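You operate a simulated robot arm through the tools that you are given. There is no shell and no other tool.

The job below is to be done with a simulated robot arm. You get a single attempt, and the scene is never put back.

TASK
Free the blue towel's tag with the magnet, put it in the yellow tub and brush that towel clean.
Fine: use the blue lint brush; magnet and brush go back. Set down upright: magnet, lint brush. What is to be rubbed or washed off counts as gone when no trace of it is left.

The check looks at the end state, three seconds after you hand in, the way a careful person would. Anything else that was tipped, shoved, dropped, spilled or broken makes it a failure. Flat cloth is picked up by pressing the open fingertips on it (5 to 10 N) and closing them slowly along it; thin cloth reads only 2 to 8 mm in the jaws.

THE ROBOT
A 6-joint arm with a two-finger gripper, fixed in place. Base frame: the origin is on the floor under the middle of its stand, x ahead of it, y to its left, z up; the work surface is at about z = 86. Lengths are in cm, angles in degrees, forces in N, time in s.
It reaches about 163.7 cm from its shoulder. Its first joint turns from -166.0 to 166.0 degrees. Payload 3.43 kg.
The tool frame sits at the grasp point between the pads (the TCP): z along the fingers, y along the line on which they close. The tips reach 2 cm beyond it. The gripper opens to 19 cm; its body begins 24.8 cm behind the TCP.
Orientation is told as [roll, pitch, yaw] about the base's x, y, z axes, in that order, counted from this pose: with the fingers straight down and closing along the base's y, the tool's x points along the base's -x, its y along +y and its z along -z.

THE INTERFACE
- The arm moves only by the tool send_rows. Its argument "motion" is a list of rows, each a list of 3 entries, a list of its own where there are three numbers: the shift along the tool's x, y, z in units of 40 mm (1.0 is 40 mm), then the turn, a rotation vector about the tool's x, y, z in units of 4 degrees (1.0 is 4 degrees), then the gripper command, from -1 (fully open) to 1 (shut), values between in proportion. In form: [[[tx, ty, tz], [wx, wy, wz], jaw], ...]. A call has 1 to 20 rows; each row shifts and turns the commanded pose from where the row before left it, along the tool's axes as they then stand. A call with a number of a shift or a turn outside -1 to 1 is refused whole. A row lasts 0.2 s, in which the tool goes at most 5 cm and 8.6 degrees; a call with a longer step from one row to the next is refused whole, and so is a gripper value outside its range. A pose out of reach is approached as far as the arm can. The call stops where the force on the tool passes 40 N (or 10 N more than at its start, if that is more) or the arm is blocked; 0.2 s more then pass. Each finger travels about 4.5 cm/s and halts on what it meets, pressing with about 31 N; the grip force reading is that of the motor and also rises with nothing between the fingers. The clock runs only during rows and for 0.2 s after the last one: add rows that do not move to give the fingers time. It gives the time, the measured TCP pose, the force on the tool (base axes), the opening and the grip force at its end, in the units of the frame above (readings bear some noise), with the torque about the TCP (base axes, N m) and any sound that the robot's microphone picked up.
- Cameras (640 x 400 px; columns grow to the right, rows downward): "scene" is fixed at [40, -49.95, 149.42]; the picture's right is [0.93, -0.36, 0.00], its down [-0.20, -0.52, -0.83] and it looks along [0.30, 0.77, -0.56] (base axes); focal length 315 px, centre (320, 200). "wrist" rides on the gripper at [7, -0.8, -28.8] in the tool frame; the picture's right is [0.12, 0.99, 0.00], its down [-0.96, 0.12, -0.25] and it looks along [-0.25, 0.03, 0.97] (tool axes); focal length 261 px, centre (320, 200). There is no depth. A picture from a camera that has moved, and an enlarged one, comes with that camera's place and axes in the base frame and with its lens.
- snapshot(camera): a new picture of that camera. No time passes.
- raise_lower(by): slides the trunk up (or, below 0, down) by that many cm; the arm rides with it, the base frame stays. It gives what a move gives, with no picture.
- enlarge(camera, box): a new picture of the part [left, top, right, bottom] of that camera's present view, enlarged. No time passes.
- close_job(): hands the job in; it is judged then, once.

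Places have to be worked out from the pictures, the camera data and where the tool is seen. Open the gripper and draw the arm clear of the work before you hand the job in, unless the task says otherwise.

The tools are called after ">>>" as a command line: name --argument value ..., lists and objects as JSON in quotes. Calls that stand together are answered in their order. send_rows: Moves the arm, as the interface text tells. Its arguments: {"type":"object","properties":{"motion":{"type":"array","items":{"type":"array"}}},"required":["motion"]} The other tools are called the same way: raise_lower (by) moves the trunk up or down; snapshot (camera) takes a picture; enlarge (camera, box) takes an enlarged picture of a part of a camera's view; close_job () hands the job in.

At the start:

```text
t: 0.0
tool_pos: [65.07, 11.05, 120.72]
tool_rot: [0.0, -0.1, 0.0]
force: [-0.9, 0.3, -1.1]
ft_torque: [-0.02, -0.02, 0.01]
gripper_width: 19.03
finger_force: 0.1
trunk travel left (down, up): [-17.5, 6.5]
```

scene: 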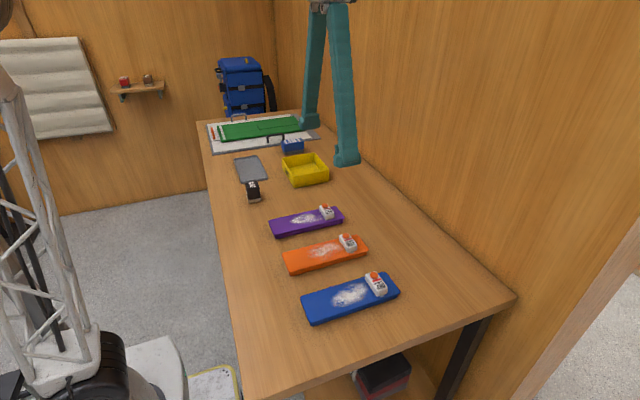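
wrist: 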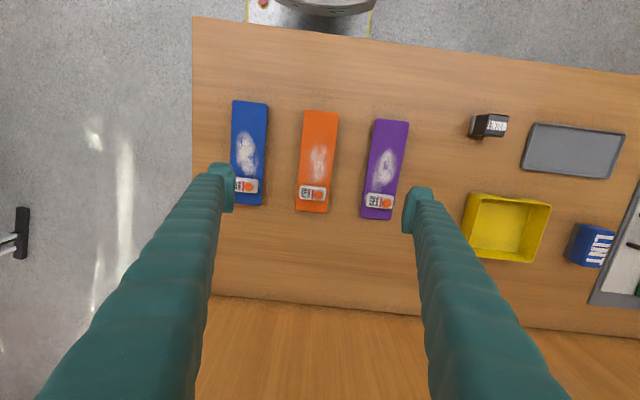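

I'll start by looking closely at the parts of the scene: the towels with tags, the dark magnet, the blue lint brush and the yellow tub.

>>> enlarge --camera "wrist" --box '[210, 80, 430, 230]'

>>> enlarge --camera "wrist" --box '[440, 90, 640, 290]'

>>> enlarge --camera "scene" --box '[280, 190, 420, 330]'

>>> enlarge --camera "scene" --box '[190, 100, 350, 210]'

```text
2.67 times, centred on (320, 155) of wrist
camera zoom: at [58.01, 10.2, 149.52], right [-0.12, 0.99, 0.0], down [0.96, 0.12, 0.25], along [0.25, 0.03, -0.97], focal length 695 px, centre (320, 320)
```

zoom: 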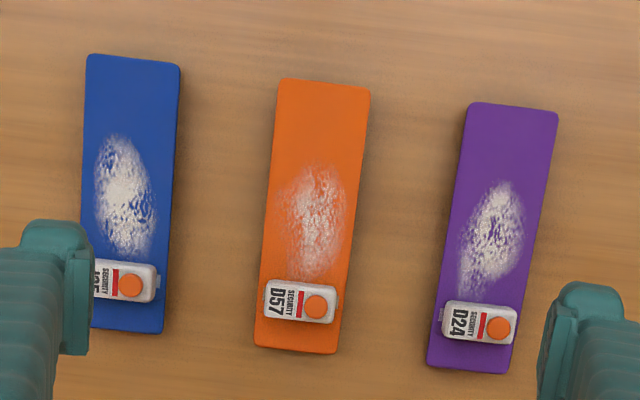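

```text
2.00 times, centred on (540, 190) of wrist
camera zoom: at [58.01, 10.2, 149.52], right [-0.12, 0.99, 0.0], down [0.96, 0.12, 0.25], along [0.25, 0.03, -0.97], focal length 521 px, centre (-120, 220)
```

zoom: 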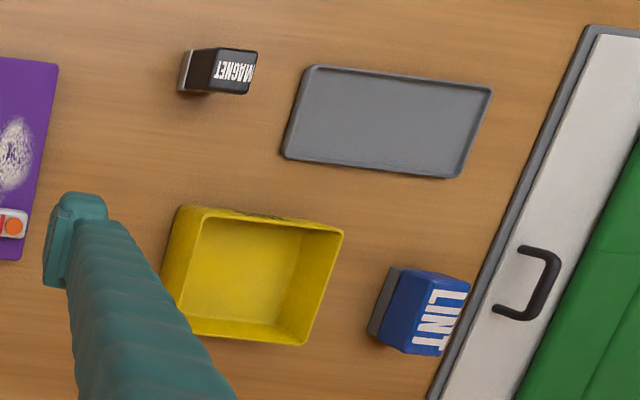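

```text
2.86 times, centred on (350, 260) of scene
camera zoom: at [40.0, -49.95, 149.42], right [0.93, -0.36, 0.0], down [-0.2, -0.52, -0.83], along [0.3, 0.77, -0.56], focal length 900 px, centre (234, 29)
```

zoom: 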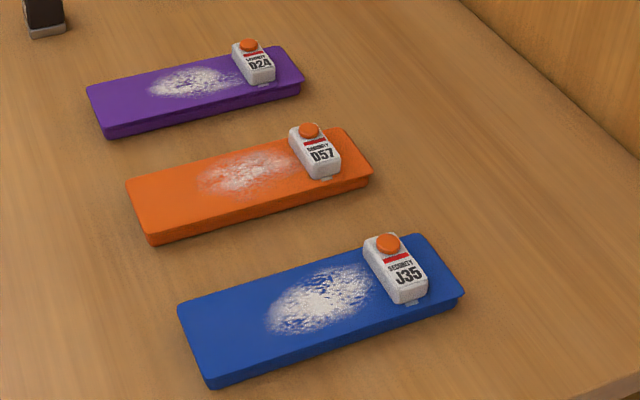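

```text
3.64 times, centred on (270, 155) of scene
camera zoom: at [40.0, -49.95, 149.42], right [0.93, -0.36, 0.0], down [-0.2, -0.52, -0.83], along [0.3, 0.77, -0.56], focal length 1145 px, centre (502, 364)
```

zoom: 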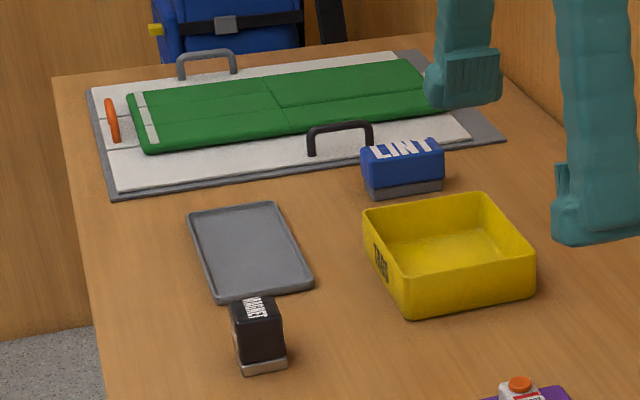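

The pictures show the magnet standing near (52, 47), the yellow tub around (65, 50), the lint brush near (70, 72), and the blue towel from about x 53 to 77 and y -10 to -2, with its tag near (72, -6). I'll move above the magnet for a closer look, staying high.

>>> send_rows --motion '[[[0.35, 0.9, 0.1], [0, 0, 0], -1], [[0.35, 0.9, 0.1], [0, 0, 0], -1], [[0.35, 0.9, 0.1], [0, 0, 0], -1], [[0.35, 0.9, 0.1], [0, 0, 0], -1], [[0.35, 0.9, 0.1], [0, 0, 0], -1], [[0.35, 0.9, 0.1], [0, 0, 0], -1], [[0.35, 0.9, 0.1], [0, 0, 0], -1], [[0.35, 0.9, 0.1], [0, 0, 0], -1], [[0.35, 0.9, 0.1], [0, 0, 0], -1], [[0.35, 0.9, 0.1], [0, 0, 0], -1], [[0, 0, 0], [0, 0, 0], -1], [[0, 0, 0], [0, 0, 0], -1]]'

>>> snapshot --camera "wrist"

>>> snapshot --camera "scene"

```text
t: 2.6
tool_pos: [51.14, 46.92, 116.62]
tool_rot: [0.0, 0.0, 0.0]
force: [0.5, 0.1, 0.1]
ft_torque: [0.01, 0.0, 0.01]
gripper_width: 19.01
finger_force: 0.0
trunk travel left (down, up): [-17.5, 6.5]
```

```text
taken
camera wrist: at [44.01, 46.25, 145.37], right [-0.12, 0.99, 0.0], down [0.96, 0.12, 0.25], along [0.25, 0.03, -0.97], focal length 261 px, centre (320, 200)
```

wrist: 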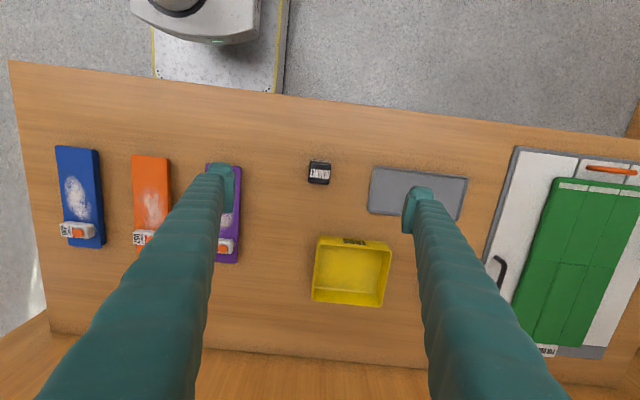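

```text
taken
```

scene: 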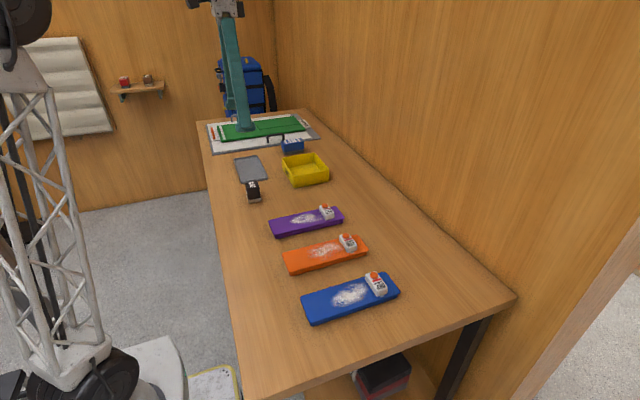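

The magnet is now nearly under the gripper, so I'll enlarge it to get its edges.

>>> enlarge --camera "wrist" --box '[280, 145, 360, 195]'

>>> enlarge --camera "scene" --box '[225, 150, 289, 214]'

```text
8.00 times, centred on (320, 170) of wrist
camera zoom: at [44.01, 46.25, 145.37], right [-0.12, 0.99, 0.0], down [0.96, 0.12, 0.25], along [0.25, 0.03, -0.97], focal length 2085 px, centre (320, 440)
```

zoom: 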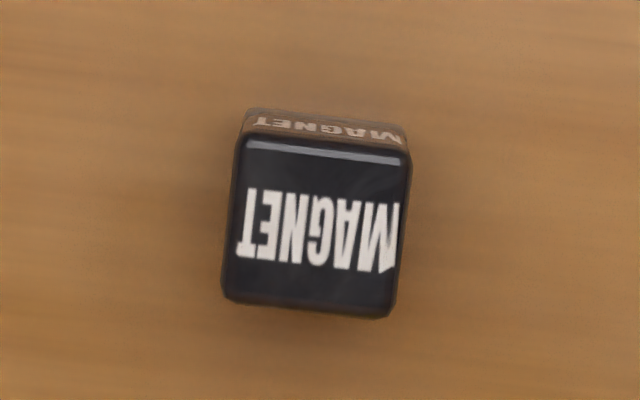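

```text
6.25 times, centred on (257, 182) of scene
camera zoom: at [40.0, -49.95, 149.42], right [0.93, -0.36, 0.0], down [-0.2, -0.52, -0.83], along [0.3, 0.77, -0.56], focal length 1968 px, centre (714, 312)
```

zoom: 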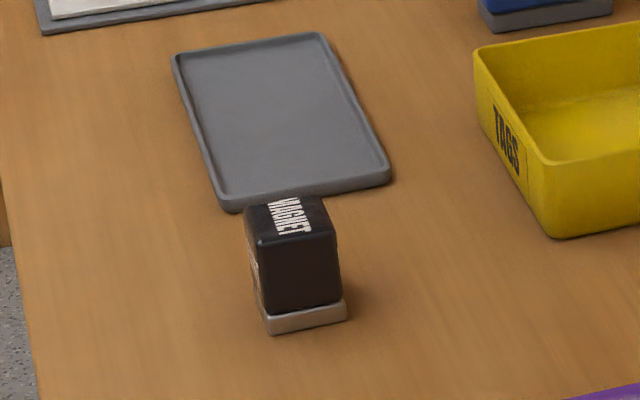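

The magnet is axis-aligned, about 4.3 cm square and 6 cm tall, centred near (51.9, 47.0). I'll narrow the jaws to about 8 cm to stay clear of the grey tray, which starts at y≈58.7, and come down to just above the magnet.

>>> send_rows --motion '[[[-0.2, 0.02, 0], [0, 0, 0], 0.15], [[0, 0, 0], [0, 0, 0], 0.15], [[0, 0, 0], [0, 0, 0], 0.15], [[0, 0, 0], [0, 0, 0], 0.15], [[0, 0, 0], [0, 0, 0], 0.15], [[0, 0, 0.9], [0, 0, 0], 0.15], [[0, 0, 0.9], [0, 0, 0], 0.15], [[0, 0, 0.9], [0, 0, 0], 0.15], [[0, 0, 0.9], [0, 0, 0], 0.15], [[0, 0, 0.9], [0, 0, 0], 0.15], [[0, 0, 0], [0, 0, 0], 0.15]]'

>>> snapshot --camera "wrist"

>>> enlarge --camera "scene" --box '[225, 130, 305, 210]'

```text
t: 5.0
tool_pos: [51.96, 47.1, 98.55]
tool_rot: [0.1, 0.1, 0.1]
force: [0.0, -0.2, 0.1]
ft_torque: [0.0, 0.02, 0.0]
gripper_width: 8.07
finger_force: 0.0
trunk travel left (down, up): [-17.5, 6.5]
```

```text
taken
camera wrist: at [44.81, 46.23, 127.4], right [-0.12, 0.99, 0.0], down [0.96, 0.12, 0.25], along [0.25, 0.03, -0.97], focal length 261 px, centre (320, 200)
```

wrist: 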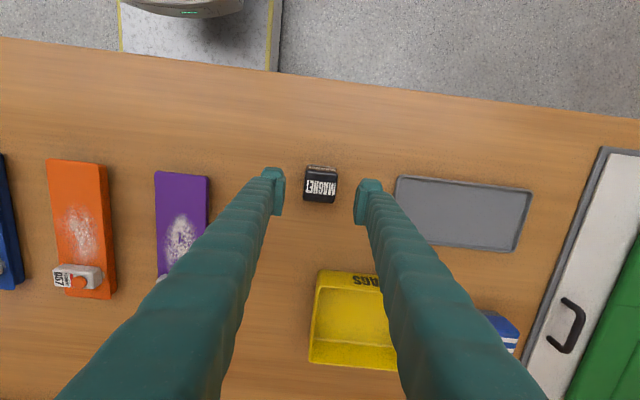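

```text
5.00 times, centred on (265, 170) of scene
camera zoom: at [40.0, -49.95, 149.42], right [0.93, -0.36, 0.0], down [-0.2, -0.52, -0.83], along [0.3, 0.77, -0.56], focal length 1574 px, centre (595, 350)
```

zoom: 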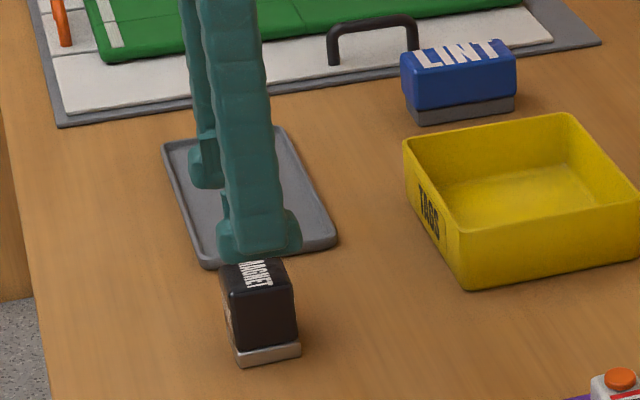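

The top of the magnet shows at about (52.0, 47.25), between the fingers. I'll go down to TCP z≈90 and close on it.

>>> send_rows --motion '[[[0, 0.03, 0.7], [0, 0, 0], 0.15], [[0, 0, 0.7], [0, 0, 0], 0.15], [[0, 0, 0.7], [0, 0, 0], 0.15], [[0, 0, 0], [0, 0, 0], 0.15], [[0, 0, 0], [0, 0, 0], 0.4], [[0, 0, 0], [0, 0, 0], 0.5], [[0, 0, 0], [0, 0, 0], 0.6], [[0, 0, 0], [0, 0, 0], 0.8], [[0, 0, 0], [0, 0, 0], 1], [[0, 0, 0], [0, 0, 0], 1], [[0, 0, 0], [0, 0, 0], 1]]'

>>> snapshot --camera "wrist"

>>> enlarge --camera "scene" --box '[225, 130, 305, 210]'

```text
t: 7.4
tool_pos: [52.17, 47.02, 90.09]
tool_rot: [0.1, -0.1, 0.0]
force: [0.1, -0.3, 0.4]
ft_torque: [-0.02, -0.04, 0.0]
gripper_width: 4.5
finger_force: 30.6
trunk travel left (down, up): [-17.5, 6.5]
```

```text
taken
camera wrist: at [44.94, 46.31, 118.91], right [-0.12, 0.99, 0.0], down [0.96, 0.12, 0.25], along [0.25, 0.03, -0.97], focal length 261 px, centre (320, 200)
```

wrist: 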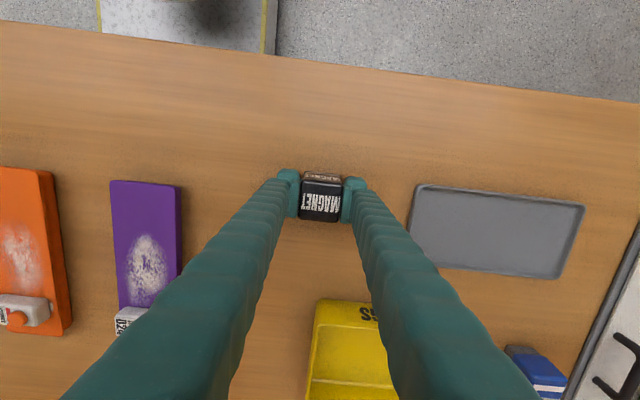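

```text
5.00 times, centred on (265, 170) of scene
camera zoom: at [40.0, -49.95, 149.42], right [0.93, -0.36, 0.0], down [-0.2, -0.52, -0.83], along [0.3, 0.77, -0.56], focal length 1574 px, centre (595, 350)
```

zoom: 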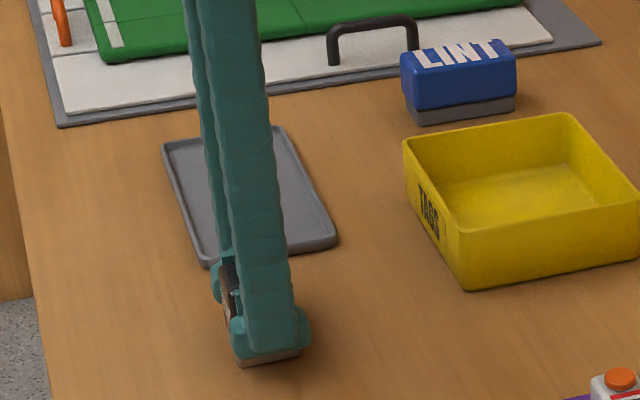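

The jaws hold the magnet at 4.5 cm with 30.6 N. I'll lift it straight up and carry it towards the blue towel, stopping short to measure the tag.

>>> send_rows --motion '[[[0, 0, -0.5], [0, 0, 0], 1], [[0, 0, -1], [0, 0, 0], 1], [[0, 0, -1], [0, 0, 0], 1], [[0, 0, -1], [0, 0, 0], 1], [[0, 0, -1], [0, 0, 0], 1], [[0, 0, -0.5], [0, 0, 0], 1], [[-0.3, -0.85, 0], [0, 0, 0], 1], [[-0.3, -0.85, 0], [0, 0, 0], 1], [[-0.3, -0.85, 0], [0, 0, 0], 1], [[-0.3, -0.85, 0], [0, 0, 0], 1], [[-0.3, -0.85, 0], [0, 0, 0], 1], [[-0.3, -0.85, 0], [0, 0, 0], 1], [[-0.3, -0.85, 0], [0, 0, 0], 1], [[-0.3, -0.85, 0], [0, 0, 0], 1], [[-0.3, -0.85, 0], [0, 0, 0], 1], [[-0.3, -0.85, 0], [0, 0, 0], 1], [[-0.3, -0.85, 0], [0, 0, 0], 1], [[0, 0, 0], [0, 0, 0], 1]]'

>>> snapshot --camera "wrist"

>>> snapshot --camera "scene"

```text
t: 11.2
tool_pos: [65.22, 9.62, 110.18]
tool_rot: [0.0, 0.0, 0.0]
force: [0.2, 0.8, -2.2]
ft_torque: [-0.02, 0.01, 0.0]
gripper_width: 4.49
finger_force: 30.9
trunk travel left (down, up): [-17.5, 6.5]
```

```text
taken
camera wrist: at [58.12, 8.9, 139.05], right [-0.12, 0.99, 0.0], down [0.96, 0.12, 0.25], along [0.25, 0.03, -0.97], focal length 261 px, centre (320, 200)
```

wrist: 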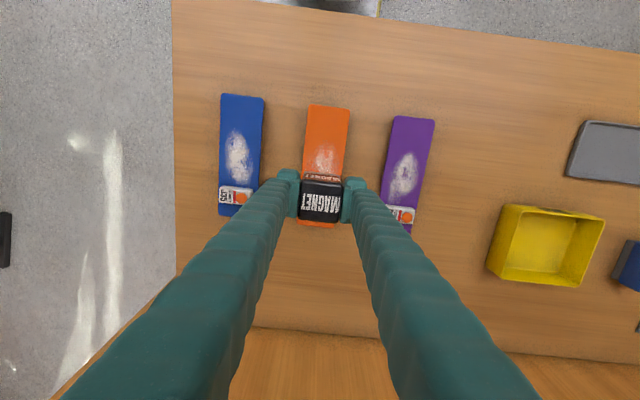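

```text
taken
```

scene: 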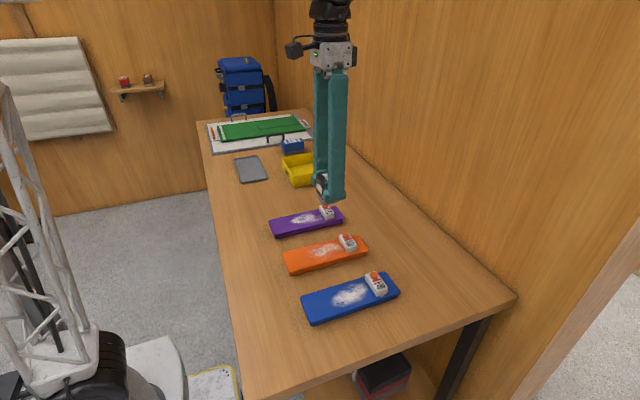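

Magnet is held over the orange towel's tag, well above it. I'll enlarge the blue towel and its tag in both cameras for measurement.

>>> enlarge --camera "wrist" --box '[205, 170, 285, 220]'

>>> enlarge --camera "wrist" --box '[190, 80, 350, 230]'

>>> enlarge --camera "scene" --box '[350, 260, 410, 310]'

>>> enlarge --camera "scene" --box '[290, 255, 410, 335]'

```text
8.00 times, centred on (245, 195) of wrist
camera zoom: at [58.12, 8.9, 139.05], right [-0.12, 0.99, 0.0], down [0.96, 0.12, 0.25], along [0.25, 0.03, -0.97], focal length 2085 px, centre (920, 240)
```

zoom: 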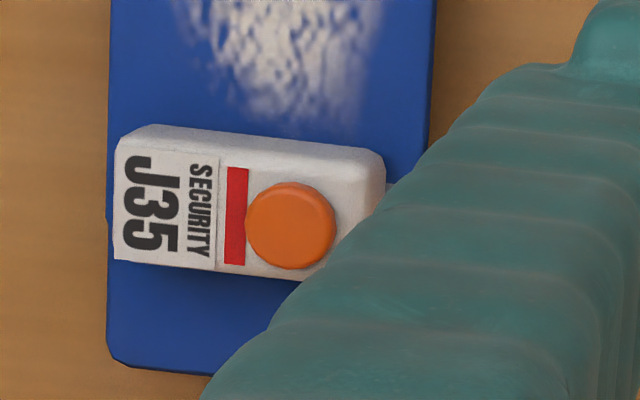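

```text
2.67 times, centred on (270, 155) of wrist
camera zoom: at [58.12, 8.9, 139.05], right [-0.12, 0.99, 0.0], down [0.96, 0.12, 0.25], along [0.25, 0.03, -0.97], focal length 695 px, centre (453, 320)
```

zoom: 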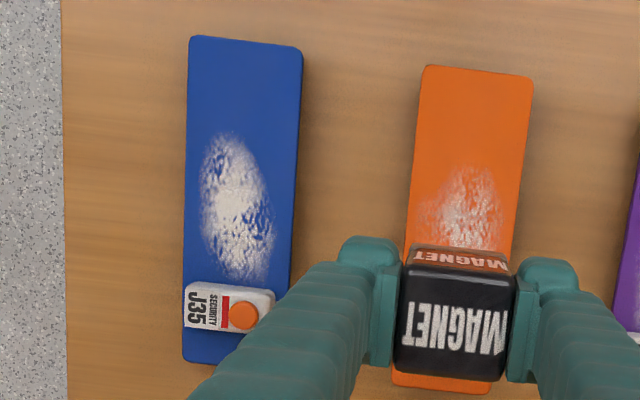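

```text
8.00 times, centred on (380, 285) of scene
camera zoom: at [40.0, -49.95, 149.42], right [0.93, -0.36, 0.0], down [-0.2, -0.52, -0.83], along [0.3, 0.77, -0.56], focal length 2519 px, centre (-160, -480)
```

zoom: 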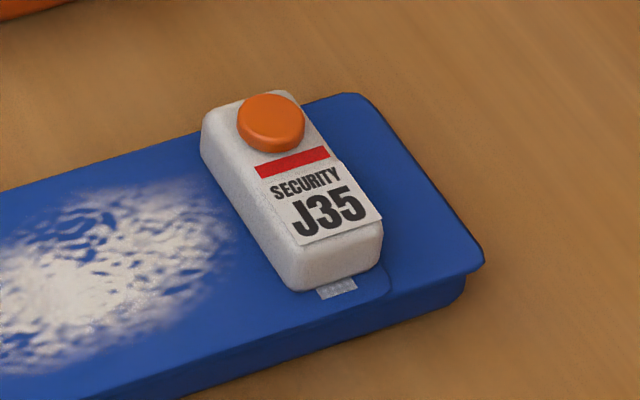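

```text
5.00 times, centred on (350, 295) of scene
camera zoom: at [40.0, -49.95, 149.42], right [0.93, -0.36, 0.0], down [-0.2, -0.52, -0.83], along [0.3, 0.77, -0.56], focal length 1574 px, centre (170, -275)
```

zoom: 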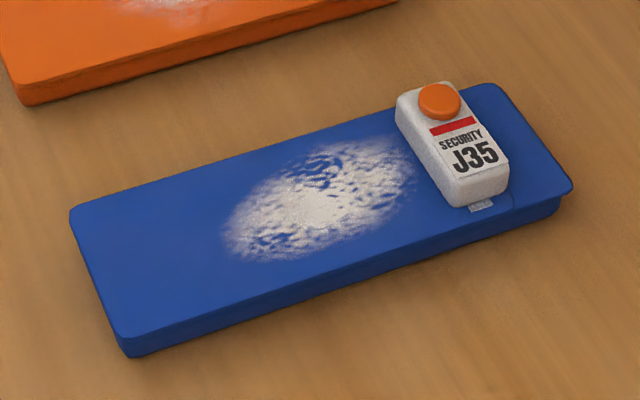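

Triangulating from both cameras, the top of the orange dot on tag J35 is at about (71.8, -4.5, 90.9). The magnet's foot is 4.1 cm below the TCP, so contact should come at TCP z≈95; I'll move over it and descend to about 97.

>>> send_rows --motion '[[[-0.4, -0.885, 0], [0, 0, 0], 1], [[-0.4, -0.885, 0], [0, 0, 0], 1], [[-0.4, -0.885, 0], [0, 0, 0], 1], [[-0.45, -0.885, 0], [0, 0, 0], 1], [[0, 0, 0.8], [0, 0, 0], 1], [[0, 0, 0.8], [0, 0, 0], 1], [[0, 0, 0.8], [0, 0, 0], 1], [[0, 0, 0.8], [0, 0, 0], 1], [[0, 0, 0], [0, 0, 0], 1], [[0, 0, 0], [0, 0, 0], 1]]'

>>> snapshot --camera "wrist"

>>> enlarge --camera "scene" --box '[330, 220, 430, 310]'

```text
t: 13.4
tool_pos: [71.64, -4.49, 97.33]
tool_rot: [0.0, 0.0, 0.0]
force: [0.5, -0.4, -1.6]
ft_torque: [0.0, 0.0, 0.01]
gripper_width: 4.49
finger_force: 31.7
trunk travel left (down, up): [-17.5, 6.5]
```

```text
taken
camera wrist: at [64.63, -5.26, 126.13], right [-0.12, 0.99, 0.0], down [0.96, 0.12, 0.25], along [0.25, 0.03, -0.97], focal length 261 px, centre (320, 200)
```

wrist: 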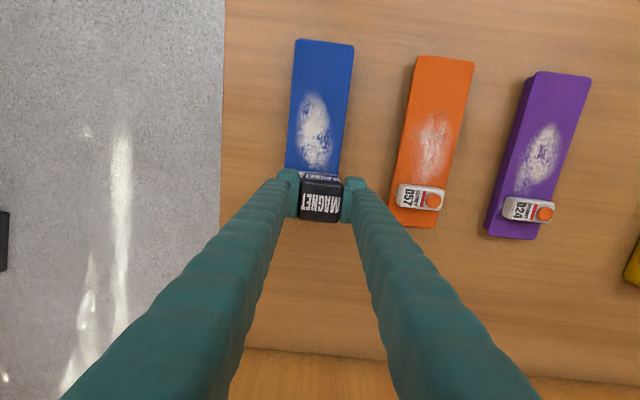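

```text
4.44 times, centred on (380, 265) of scene
camera zoom: at [40.0, -49.95, 149.42], right [0.93, -0.36, 0.0], down [-0.2, -0.52, -0.83], along [0.3, 0.77, -0.56], focal length 1399 px, centre (53, -89)
```

zoom: 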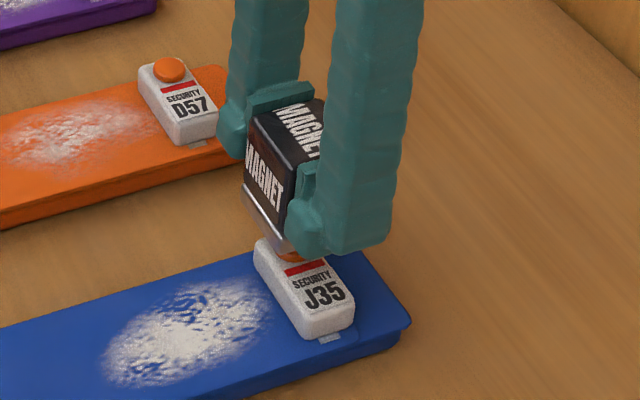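

The magnet is right above the dot, still about 2 cm clear. I'll lower it slowly.

>>> send_rows --motion '[[[-0.03, 0, 0.05], [0, 0, 0], 1], [[0, 0, 0.05], [0, 0, 0], 1], [[0, 0, 0.05], [0, 0, 0], 1], [[0, 0, 0.05], [0, 0, 0], 1], [[0, 0, 0.05], [0, 0, 0], 1], [[0, 0, 0.05], [0, 0, 0], 1], [[0, 0, 0.05], [0, 0, 0], 1], [[0, 0, 0.05], [0, 0, 0], 1], [[0, 0, 0.05], [0, 0, 0], 1], [[0, 0, 0], [0, 0, 0], 1]]'

>>> enlarge --camera "scene" --box '[340, 240, 420, 310]'

```text
t: 15.6
tool_pos: [71.92, -4.33, 95.71]
tool_rot: [0.0, 0.0, 0.0]
force: [0.7, -1.5, -2.4]
ft_torque: [0.0, -0.01, 0.0]
gripper_width: 4.49
finger_force: 31.0
trunk travel left (down, up): [-17.5, 6.5]
```

```text
5.71 times, centred on (380, 275) of scene
camera zoom: at [40.0, -49.95, 149.42], right [0.93, -0.36, 0.0], down [-0.2, -0.52, -0.83], along [0.3, 0.77, -0.56], focal length 1799 px, centre (-23, -229)
```

zoom: 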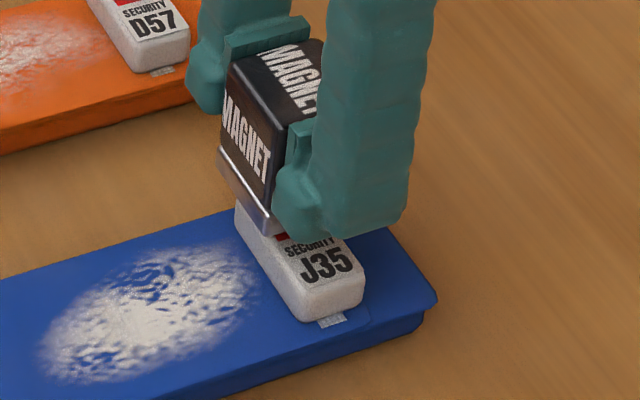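

No contact yet at TCP z 95.7. I'll continue in 1 mm steps.

>>> send_rows --motion '[[[0, 0, 0.03], [0, 0, 0], 1], [[0, 0, 0.03], [0, 0, 0], 1], [[0, 0, 0.03], [0, 0, 0], 1], [[0, 0, 0.03], [0, 0, 0], 1], [[0, 0, 0.03], [0, 0, 0], 1], [[0, 0, 0], [0, 0, 0], 1]]'

>>> enlarge --camera "scene" --box '[340, 240, 420, 310]'

```text
t: 17.0
tool_pos: [71.74, -4.35, 95.1]
tool_rot: [0.1, -0.2, 0.1]
force: [0.8, 1.7, 4.2]
ft_torque: [0.02, 0.01, 0.03]
gripper_width: 4.5
finger_force: 31.1
trunk travel left (down, up): [-17.5, 6.5]
```

```text
5.71 times, centred on (380, 275) of scene
camera zoom: at [40.0, -49.95, 149.42], right [0.93, -0.36, 0.0], down [-0.2, -0.52, -0.83], along [0.3, 0.77, -0.56], focal length 1799 px, centre (-23, -229)
```

zoom: 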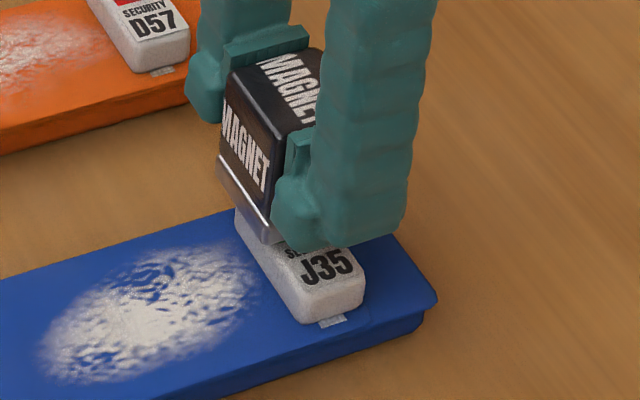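

Contact: the force has risen to about +6 N over the free reading. No click yet, so I'll hold still for a bit over a second.

>>> send_rows --motion '[[[0, 0, 0], [0, 0, 0], 1], [[0, 0, 0], [0, 0, 0], 1], [[0, 0, 0], [0, 0, 0], 1], [[0, 0, 0], [0, 0, 0], 1], [[0, 0, 0], [0, 0, 0], 1], [[0, 0, 0], [0, 0, 0], 1], [[0, 0, 0], [0, 0, 0], 1]]'

>>> enlarge --camera "scene" --box '[340, 240, 420, 310]'

```text
t: 18.6
tool_pos: [71.9, -4.3, 95.24]
tool_rot: [0.1, -0.1, 0.0]
force: [-0.2, -0.5, 6.6]
ft_torque: [-0.01, 0.01, 0.0]
gripper_width: 4.5
finger_force: 30.8
trunk travel left (down, up): [-17.5, 6.5]
```

```text
5.71 times, centred on (380, 275) of scene
camera zoom: at [40.0, -49.95, 149.42], right [0.93, -0.36, 0.0], down [-0.2, -0.52, -0.83], along [0.3, 0.77, -0.56], focal length 1799 px, centre (-23, -229)
```

zoom: 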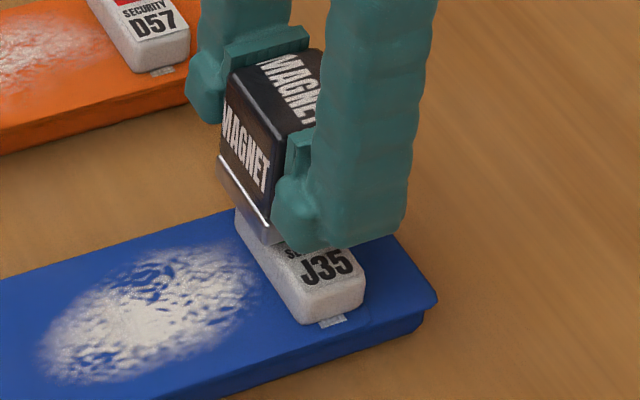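

Still no click. The magnet's centre may be about 0.4 cm too far in +y, so I'll lift 5 mm, shift 0.35 cm towards -y, and press again a little more firmly.

>>> send_rows --motion '[[[0, 0, -0.12], [0, 0, 0], 1], [[0, -0.09, 0], [0, 0, 0], 1], [[0, 0, 0], [0, 0, 0], 1], [[0, 0, 0.06], [0, 0, 0], 1], [[0, 0, 0.05], [0, 0, 0], 1], [[0, 0, 0.03], [0, 0, 0], 1], [[0, 0, 0.02], [0, 0, 0], 1], [[0, 0, 0], [0, 0, 0], 1], [[0, 0, 0], [0, 0, 0], 1]]'

>>> enlarge --camera "scene" --box '[340, 240, 420, 310]'

>>> enlarge --camera "wrist" --box '[270, 20, 370, 240]'

```text
t: 20.6
tool_pos: [71.75, -4.65, 94.99]
tool_rot: [0.0, -0.1, 0.0]
force: [0.7, -0.2, 19.9]
ft_torque: [0.01, -0.03, 0.0]
gripper_width: 4.52
finger_force: 30.9
trunk travel left (down, up): [-17.5, 6.5]
heard: click
```

```text
5.71 times, centred on (380, 275) of scene
camera zoom: at [40.0, -49.95, 149.42], right [0.93, -0.36, 0.0], down [-0.2, -0.52, -0.83], along [0.3, 0.77, -0.56], focal length 1799 px, centre (-23, -229)
```

zoom: 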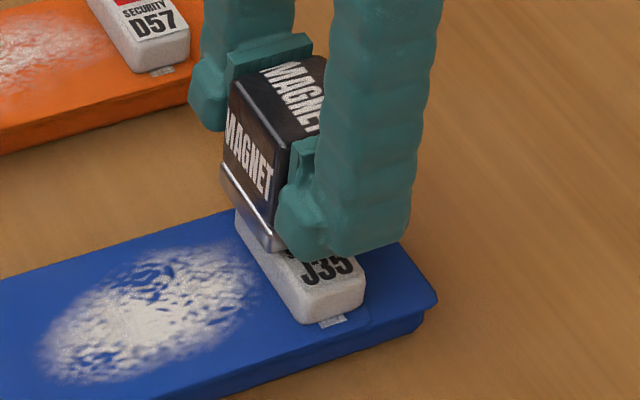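

```text
1.82 times, centred on (320, 130) of wrist
camera zoom: at [64.72, -5.48, 123.86], right [-0.12, 0.99, 0.0], down [0.96, 0.12, 0.25], along [0.25, 0.03, -0.97], focal length 474 px, centre (320, 327)
```

zoom: 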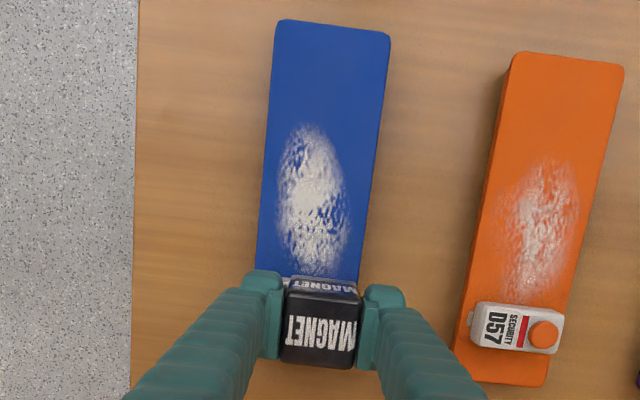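

A click was heard, so the tag should be released. I'll lift slowly and check that the tag doesn't come up with the magnet.

>>> send_rows --motion '[[[0, 0, -0.1], [0, 0, 0], 1], [[0, 0, -0.2], [0, 0, 0], 1], [[0, 0, -0.3], [0, 0, 0], 1], [[0, 0, -0.5], [0, 0, 0], 1], [[0, 0, 0], [0, 0, 0], 1]]'

>>> enlarge --camera "scene" --box '[330, 220, 430, 310]'

```text
t: 21.8
tool_pos: [71.96, -4.64, 99.27]
tool_rot: [-0.1, 0.0, 0.0]
force: [0.5, -0.6, -1.5]
ft_torque: [-0.02, -0.01, 0.0]
gripper_width: 4.51
finger_force: 30.9
trunk travel left (down, up): [-17.5, 6.5]
```

```text
4.44 times, centred on (380, 265) of scene
camera zoom: at [40.0, -49.95, 149.42], right [0.93, -0.36, 0.0], down [-0.2, -0.52, -0.83], along [0.3, 0.77, -0.56], focal length 1399 px, centre (53, -89)
```

zoom: 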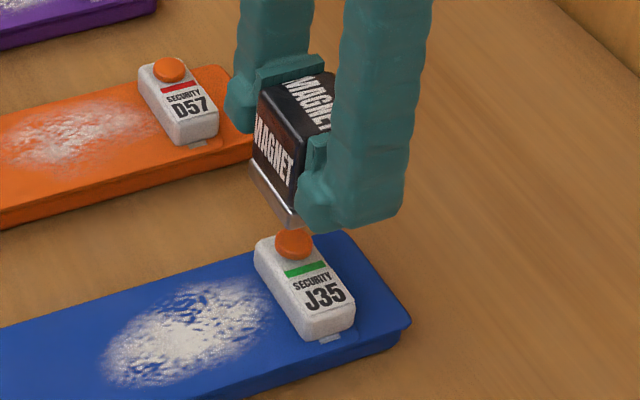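

The tag's stripe turned green, and the tag stayed on the towel. Now I'll carry the magnet back to hover over its place at (52.1, 47.0).

>>> send_rows --motion '[[[0, 0, -0.95], [0, 0, 0], 1], [[0, 0, -0.95], [0, 0, 0], 1], [[0, 0, -0.9], [0, 0, 0], 1], [[0.33, 0.861, 0], [0, 0, 0], 1], [[0.33, 0.861, 0], [0, 0, 0], 1], [[0.33, 0.861, 0], [0, 0, 0], 1], [[0.33, 0.861, 0], [0, 0, 0], 1], [[0.33, 0.861, 0], [0, 0, 0], 1], [[0.33, 0.861, 0], [0, 0, 0], 1], [[0.33, 0.861, 0], [0, 0, 0], 1], [[0.33, 0.861, 0], [0, 0, 0], 1], [[0.33, 0.861, 0], [0, 0, 0], 1], [[0.33, 0.861, 0], [0, 0, 0], 1], [[0.33, 0.861, 0], [0, 0, 0], 1], [[0.33, 0.861, 0], [0, 0, 0], 1], [[0.33, 0.861, 0], [0, 0, 0], 1], [[0.33, 0.861, 0], [0, 0, 0], 1], [[0.33, 0.861, 0], [0, 0, 0], 1], [[0, 0, 0], [0, 0, 0], 1], [[0, 0, 0], [0, 0, 0], 1]]'

>>> snapshot --camera "wrist"

```text
t: 26.0
tool_pos: [51.79, 46.89, 110.56]
tool_rot: [0.0, 0.0, 0.0]
force: [-0.2, -0.7, -0.9]
ft_torque: [-0.01, 0.03, -0.03]
gripper_width: 4.5
finger_force: 31.0
trunk travel left (down, up): [-17.5, 6.5]
```

```text
taken
camera wrist: at [44.81, 46.09, 139.41], right [-0.12, 0.99, 0.0], down [0.96, 0.12, 0.25], along [0.25, 0.03, -0.97], focal length 261 px, centre (320, 200)
```

wrist: 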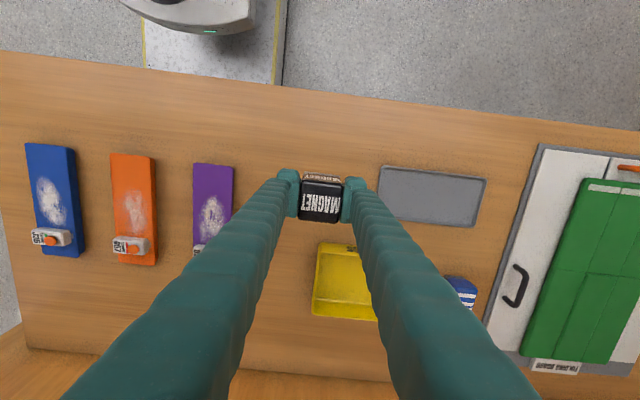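

The commanded offsets put the magnet 0.26 cm short in y and 0.12 cm over in x relative to where it was picked, so I'll correct that and lower to just above the surface.

>>> send_rows --motion '[[[0.03, 0.065, 0.5], [0, 0, 0], 1], [[0, 0, 1], [0, 0, 0], 1], [[0, 0, 1], [0, 0, 0], 1], [[0, 0, 1], [0, 0, 0], 1], [[0, 0, 0.8], [0, 0, 0], 1], [[0, 0, 0.4], [0, 0, 0], 1], [[0, 0, 0.1], [0, 0, 0], 1], [[0, 0, 0.08], [0, 0, 0], 1], [[0, 0, 0.05], [0, 0, 0], 1], [[0, 0, 0.05], [0, 0, 0], 1], [[0, 0, 0], [0, 0, 0], 1], [[0, 0, 0], [0, 0, 0], 1]]'

>>> enlarge --camera "scene" --box '[225, 150, 289, 214]'

```text
t: 28.6
tool_pos: [51.88, 47.12, 90.69]
tool_rot: [0.1, 0.1, 0.0]
force: [0.2, -0.3, -1.5]
ft_torque: [-0.01, 0.01, -0.01]
gripper_width: 4.5
finger_force: 30.4
trunk travel left (down, up): [-17.5, 6.5]
```

```text
6.25 times, centred on (257, 182) of scene
camera zoom: at [40.0, -49.95, 149.42], right [0.93, -0.36, 0.0], down [-0.2, -0.52, -0.83], along [0.3, 0.77, -0.56], focal length 1968 px, centre (714, 312)
```

zoom: 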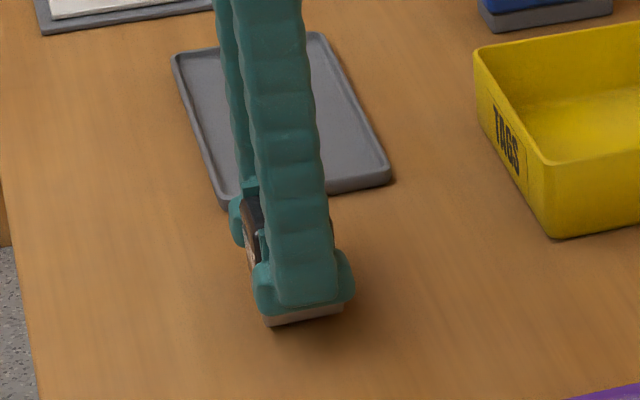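

Still slightly above the surface at 90.69 (picked up at about 90.1). I'll lower in 1 mm steps until the force shows contact.

>>> send_rows --motion '[[[0, 0, 0.03], [0, 0, 0], 1], [[0, 0, 0.03], [0, 0, 0], 1], [[0, 0, 0.03], [0, 0, 0], 1], [[0, 0, 0.02], [0, 0, 0], 1], [[0, 0, 0], [0, 0, 0], 1]]'

```text
t: 29.8
tool_pos: [51.88, 47.18, 90.18]
tool_rot: [0.0, 0.0, 0.0]
force: [0.3, -0.2, -1.2]
ft_torque: [-0.02, 0.0, -0.02]
gripper_width: 4.49
finger_force: 31.2
trunk travel left (down, up): [-17.5, 6.5]
```

No contact yet; a few more 0.8 mm steps.

>>> send_rows --motion '[[[0, 0, 0.02], [0, 0, 0], 1], [[0, 0, 0.02], [0, 0, 0], 1], [[0, 0, 0], [0, 0, 0], 1]]'

```text
t: 30.6
tool_pos: [51.95, 47.08, 90.05]
tool_rot: [0.0, 0.0, 0.0]
force: [-2.9, -0.7, 8.7]
ft_torque: [-0.07, 0.19, -0.01]
gripper_width: 4.51
finger_force: 30.7
trunk travel left (down, up): [-17.5, 6.5]
```

The magnet is on the surface (force +10 N). I'll ease off a hair, open the jaws to about 8 cm, and rise.

>>> send_rows --motion '[[[0, 0, -0.01], [0, 0, 0], 1], [[0, 0, 0], [0, 0, 0], 0.5], [[0, 0, 0], [0, 0, 0], 0.4], [[0, 0, 0], [0, 0, 0], 0.15], [[0, 0, 0], [0, 0, 0], 0.15], [[0, 0, 0], [0, 0, 0], 0.15], [[0, 0, -0.5], [0, 0, 0], 0.15], [[0, 0, -1], [0, 0, 0], 0.15], [[0, 0, -1], [0, 0, 0], 0.15], [[0, 0, -1], [0, 0, 0], 0.15], [[0, 0, -1], [0, 0, 0], 0.15], [[0, 0, -0.5], [0, 0, 0], 0.15], [[0, 0, 0], [0, 0, 0], 0.15]]'

>>> enlarge --camera "scene" --box '[225, 150, 289, 214]'

>>> snapshot --camera "wrist"

```text
t: 33.4
tool_pos: [51.71, 47.2, 110.2]
tool_rot: [-0.1, -0.1, 0.0]
force: [0.2, 0.3, -0.5]
ft_torque: [-0.01, -0.01, 0.03]
gripper_width: 8.05
finger_force: 0.0
trunk travel left (down, up): [-17.5, 6.5]
```

```text
6.25 times, centred on (257, 182) of scene
camera zoom: at [40.0, -49.95, 149.42], right [0.93, -0.36, 0.0], down [-0.2, -0.52, -0.83], along [0.3, 0.77, -0.56], focal length 1968 px, centre (714, 312)
```

zoom: 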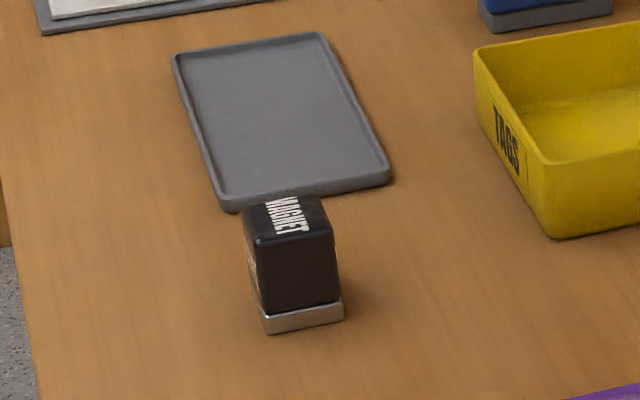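

```text
taken
camera wrist: at [44.65, 46.39, 138.94], right [-0.12, 0.99, 0.0], down [0.96, 0.12, 0.25], along [0.25, 0.03, -0.97], focal length 261 px, centre (320, 200)
```

wrist: 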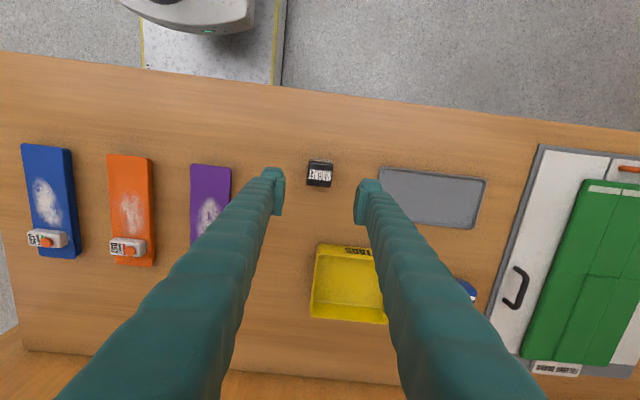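

The magnet stands upright on its spot. Next I'll open to about 10 cm and move above the tag, centred near (72, -5.8), to check the geometry before descending.

>>> send_rows --motion '[[[-0.335, -0.883, 0], [0, 0, 0], -0.05], [[-0.335, -0.883, 0], [0, 0, 0], -0.05], [[-0.335, -0.883, 0], [0, 0, 0], -0.05], [[-0.335, -0.883, 0], [0, 0, 0], -0.05], [[-0.335, -0.883, 0], [0, 0, 0], -0.05], [[-0.335, -0.883, 0], [0, 0, 0], -0.05], [[-0.335, -0.883, 0], [0, 0, 0], -0.05], [[-0.335, -0.883, 0], [0, 0, 0], -0.05], [[-0.335, -0.883, 0], [0, 0, 0], -0.05], [[-0.335, -0.883, 0], [0, 0, 0], -0.05], [[-0.335, -0.883, 0], [0, 0, 0], -0.05], [[-0.335, -0.883, 0], [0, 0, 0], -0.05], [[-0.335, -0.883, 0], [0, 0, 0], -0.05], [[-0.335, -0.883, 0], [0, 0, 0], -0.05], [[-0.335, -0.883, 0], [0, 0, 0], -0.05], [[0, 0, 0.9], [0, 0, 0], -0.05], [[0, 0, 0.9], [0, 0, 0], -0.05], [[0, 0, 0], [0, 0, 0], -0.05], [[0, 0, 0], [0, 0, 0], -0.05]]'

>>> snapshot --camera "wrist"

>>> enlarge --camera "wrist" --box '[260, 150, 380, 230]'

>>> enlarge --camera "scene" --box '[330, 220, 430, 310]'

```text
t: 37.4
tool_pos: [72.06, -5.88, 102.76]
tool_rot: [0.0, 0.0, 0.0]
force: [-0.8, -0.2, -1.5]
ft_torque: [0.02, 0.0, 0.03]
gripper_width: 9.97
finger_force: 0.1
trunk travel left (down, up): [-17.5, 6.5]
```

```text
taken
camera wrist: at [64.97, -6.66, 131.61], right [-0.12, 0.99, 0.0], down [0.96, 0.12, 0.25], along [0.25, 0.03, -0.97], focal length 261 px, centre (320, 200)
```

wrist: 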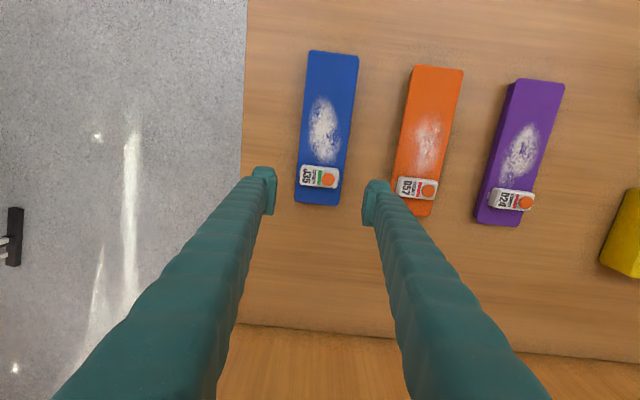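

```text
5.00 times, centred on (320, 190) of wrist
camera zoom: at [64.97, -6.66, 131.61], right [-0.12, 0.99, 0.0], down [0.96, 0.12, 0.25], along [0.25, 0.03, -0.97], focal length 1303 px, centre (320, 250)
```

zoom: 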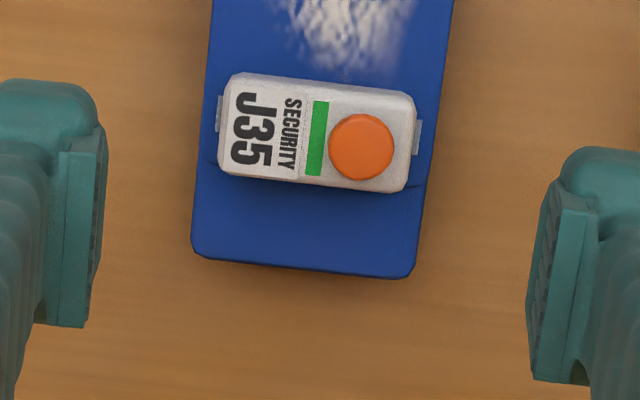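

```text
4.44 times, centred on (380, 265) of scene
camera zoom: at [40.0, -49.95, 149.42], right [0.93, -0.36, 0.0], down [-0.2, -0.52, -0.83], along [0.3, 0.77, -0.56], focal length 1399 px, centre (53, -89)
```

zoom: 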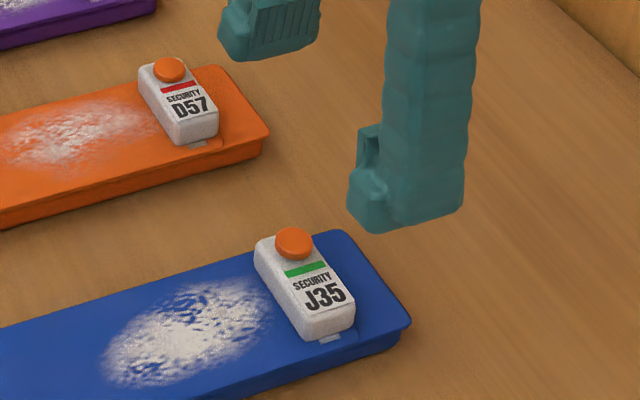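

The freed tag is centred at about (71.8, -5.8), spans y -9.0 to -2.6, and has a top at about z 90.2; the fingers straddle it evenly. I'll lower the tips to about 1 cm above the towel first.

>>> send_rows --motion '[[[0.03, 0.01, 0.8], [0, 0, 0], -0.05], [[0, 0, 0.8], [0, 0, 0], -0.05], [[0, 0, 0.8], [0, 0, 0], -0.05], [[0, 0, 0.4], [0, 0, 0], -0.05], [[0, 0, 0.1], [0, 0, 0], -0.05], [[0, 0, 0], [0, 0, 0], -0.05], [[0, 0, 0], [0, 0, 0], -0.05]]'

>>> enlarge --camera "scene" --box '[340, 240, 420, 310]'

>>> enlarge --camera "wrist" --box '[240, 140, 400, 240]'

```text
t: 39.0
tool_pos: [71.87, -5.86, 91.06]
tool_rot: [-0.1, 0.0, 0.0]
force: [0.1, 0.3, -0.2]
ft_torque: [0.0, -0.02, -0.01]
gripper_width: 9.97
finger_force: 0.0
trunk travel left (down, up): [-17.5, 6.5]
```

```text
5.71 times, centred on (380, 275) of scene
camera zoom: at [40.0, -49.95, 149.42], right [0.93, -0.36, 0.0], down [-0.2, -0.52, -0.83], along [0.3, 0.77, -0.56], focal length 1799 px, centre (-23, -229)
```

zoom: 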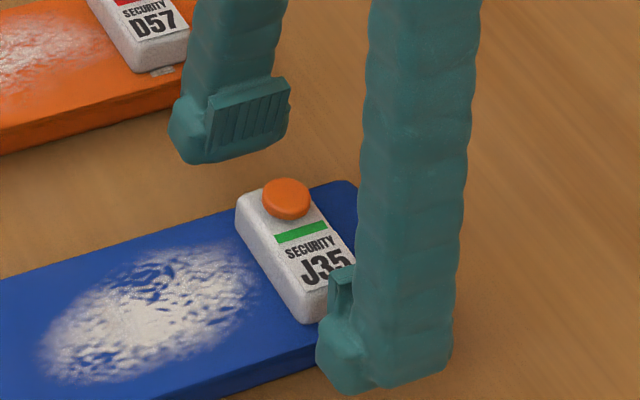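

```text
4.00 times, centred on (320, 190) of wrist
camera zoom: at [64.83, -6.6, 120.01], right [-0.12, 0.99, 0.0], down [0.96, 0.12, 0.25], along [0.25, 0.03, -0.97], focal length 1043 px, centre (320, 240)
```

zoom: 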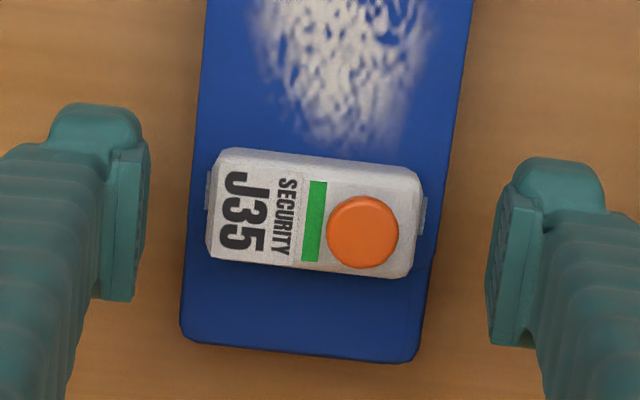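

The fingers straddle the tag's ends without touching the towel. I'll lower another 4 mm watching the force.

>>> send_rows --motion '[[[0, 0, 0.04], [0, 0, 0], -0.05], [[0, 0, 0.04], [0, 0, 0], -0.05], [[0, 0, 0.03], [0, 0, 0], -0.05], [[0, 0, 0], [0, 0, 0], 0.1], [[0, 0, 0], [0, 0, 0], 0.2], [[0, 0, 0], [0, 0, 0], 0.25], [[0, 0, 0], [0, 0, 0], 0.28]]'

>>> enlarge --camera "wrist" --box '[240, 140, 400, 240]'

>>> enlarge --camera "scene" --box '[340, 240, 420, 310]'

```text
t: 40.6
tool_pos: [71.92, -5.79, 90.72]
tool_rot: [0.1, 0.0, 0.0]
force: [0.2, 0.5, 0.1]
ft_torque: [0.02, -0.01, 0.0]
gripper_width: 6.85
finger_force: 0.1
trunk travel left (down, up): [-17.5, 6.5]
```

```text
4.00 times, centred on (320, 190) of wrist
camera zoom: at [64.83, -6.58, 119.58], right [-0.12, 0.99, 0.0], down [0.96, 0.12, 0.25], along [0.25, 0.03, -0.97], focal length 1043 px, centre (320, 240)
```

zoom: 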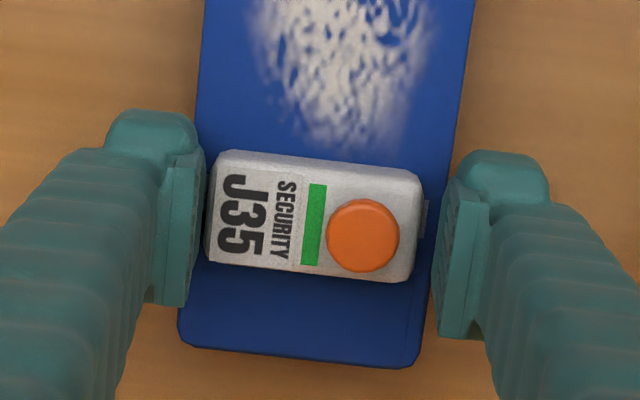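

```text
5.71 times, centred on (380, 275) of scene
camera zoom: at [40.0, -49.95, 149.42], right [0.93, -0.36, 0.0], down [-0.2, -0.52, -0.83], along [0.3, 0.77, -0.56], focal length 1799 px, centre (-23, -229)
```

zoom: 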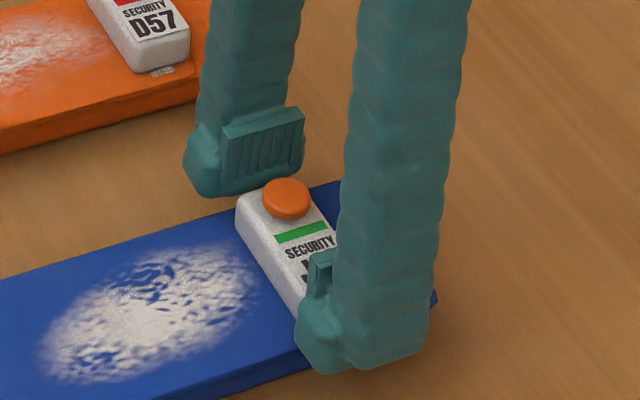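

The jaws are at 6.85 cm and nearly even on both ends. I'll close slowly onto the tag.

>>> send_rows --motion '[[[0, 0, 0], [0, 0, 0], 0.3], [[0, 0, 0], [0, 0, 0], 0.32], [[0, 0, 0], [0, 0, 0], 0.34], [[0, 0, 0], [0, 0, 0], 0.36], [[0, 0, 0], [0, 0, 0], 0.5], [[0, 0, 0], [0, 0, 0], 0.8], [[0, 0, 0], [0, 0, 0], 1], [[0, 0, 0], [0, 0, 0], 1]]'

>>> enlarge --camera "wrist" --box '[240, 140, 400, 240]'

>>> enlarge --camera "scene" --box '[340, 240, 420, 310]'

```text
t: 42.4
tool_pos: [71.92, -5.84, 90.78]
tool_rot: [0.0, 0.0, 0.0]
force: [0.3, -0.8, 1.3]
ft_torque: [0.01, 0.03, 0.0]
gripper_width: 6.03
finger_force: 31.3
trunk travel left (down, up): [-17.5, 6.5]
```

```text
4.00 times, centred on (320, 190) of wrist
camera zoom: at [64.83, -6.58, 119.58], right [-0.12, 0.99, 0.0], down [0.96, 0.12, 0.25], along [0.25, 0.03, -0.97], focal length 1043 px, centre (320, 240)
```

zoom: 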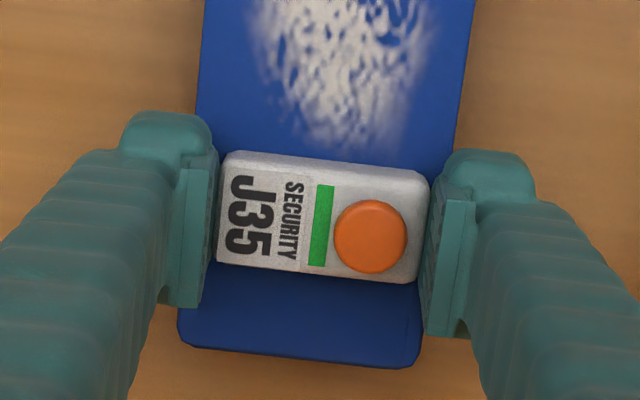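

```text
5.71 times, centred on (380, 275) of scene
camera zoom: at [40.0, -49.95, 149.42], right [0.93, -0.36, 0.0], down [-0.2, -0.52, -0.83], along [0.3, 0.77, -0.56], focal length 1799 px, centre (-23, -229)
```

zoom: 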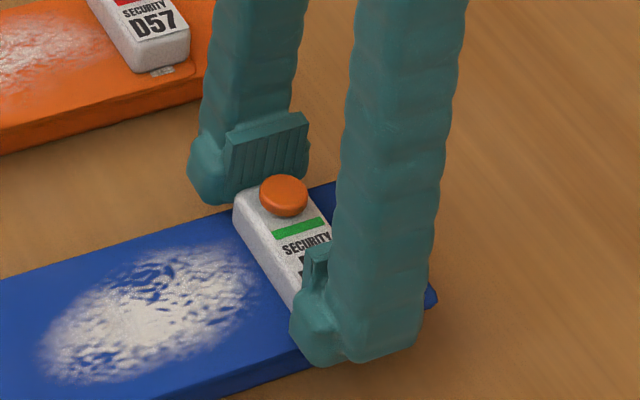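

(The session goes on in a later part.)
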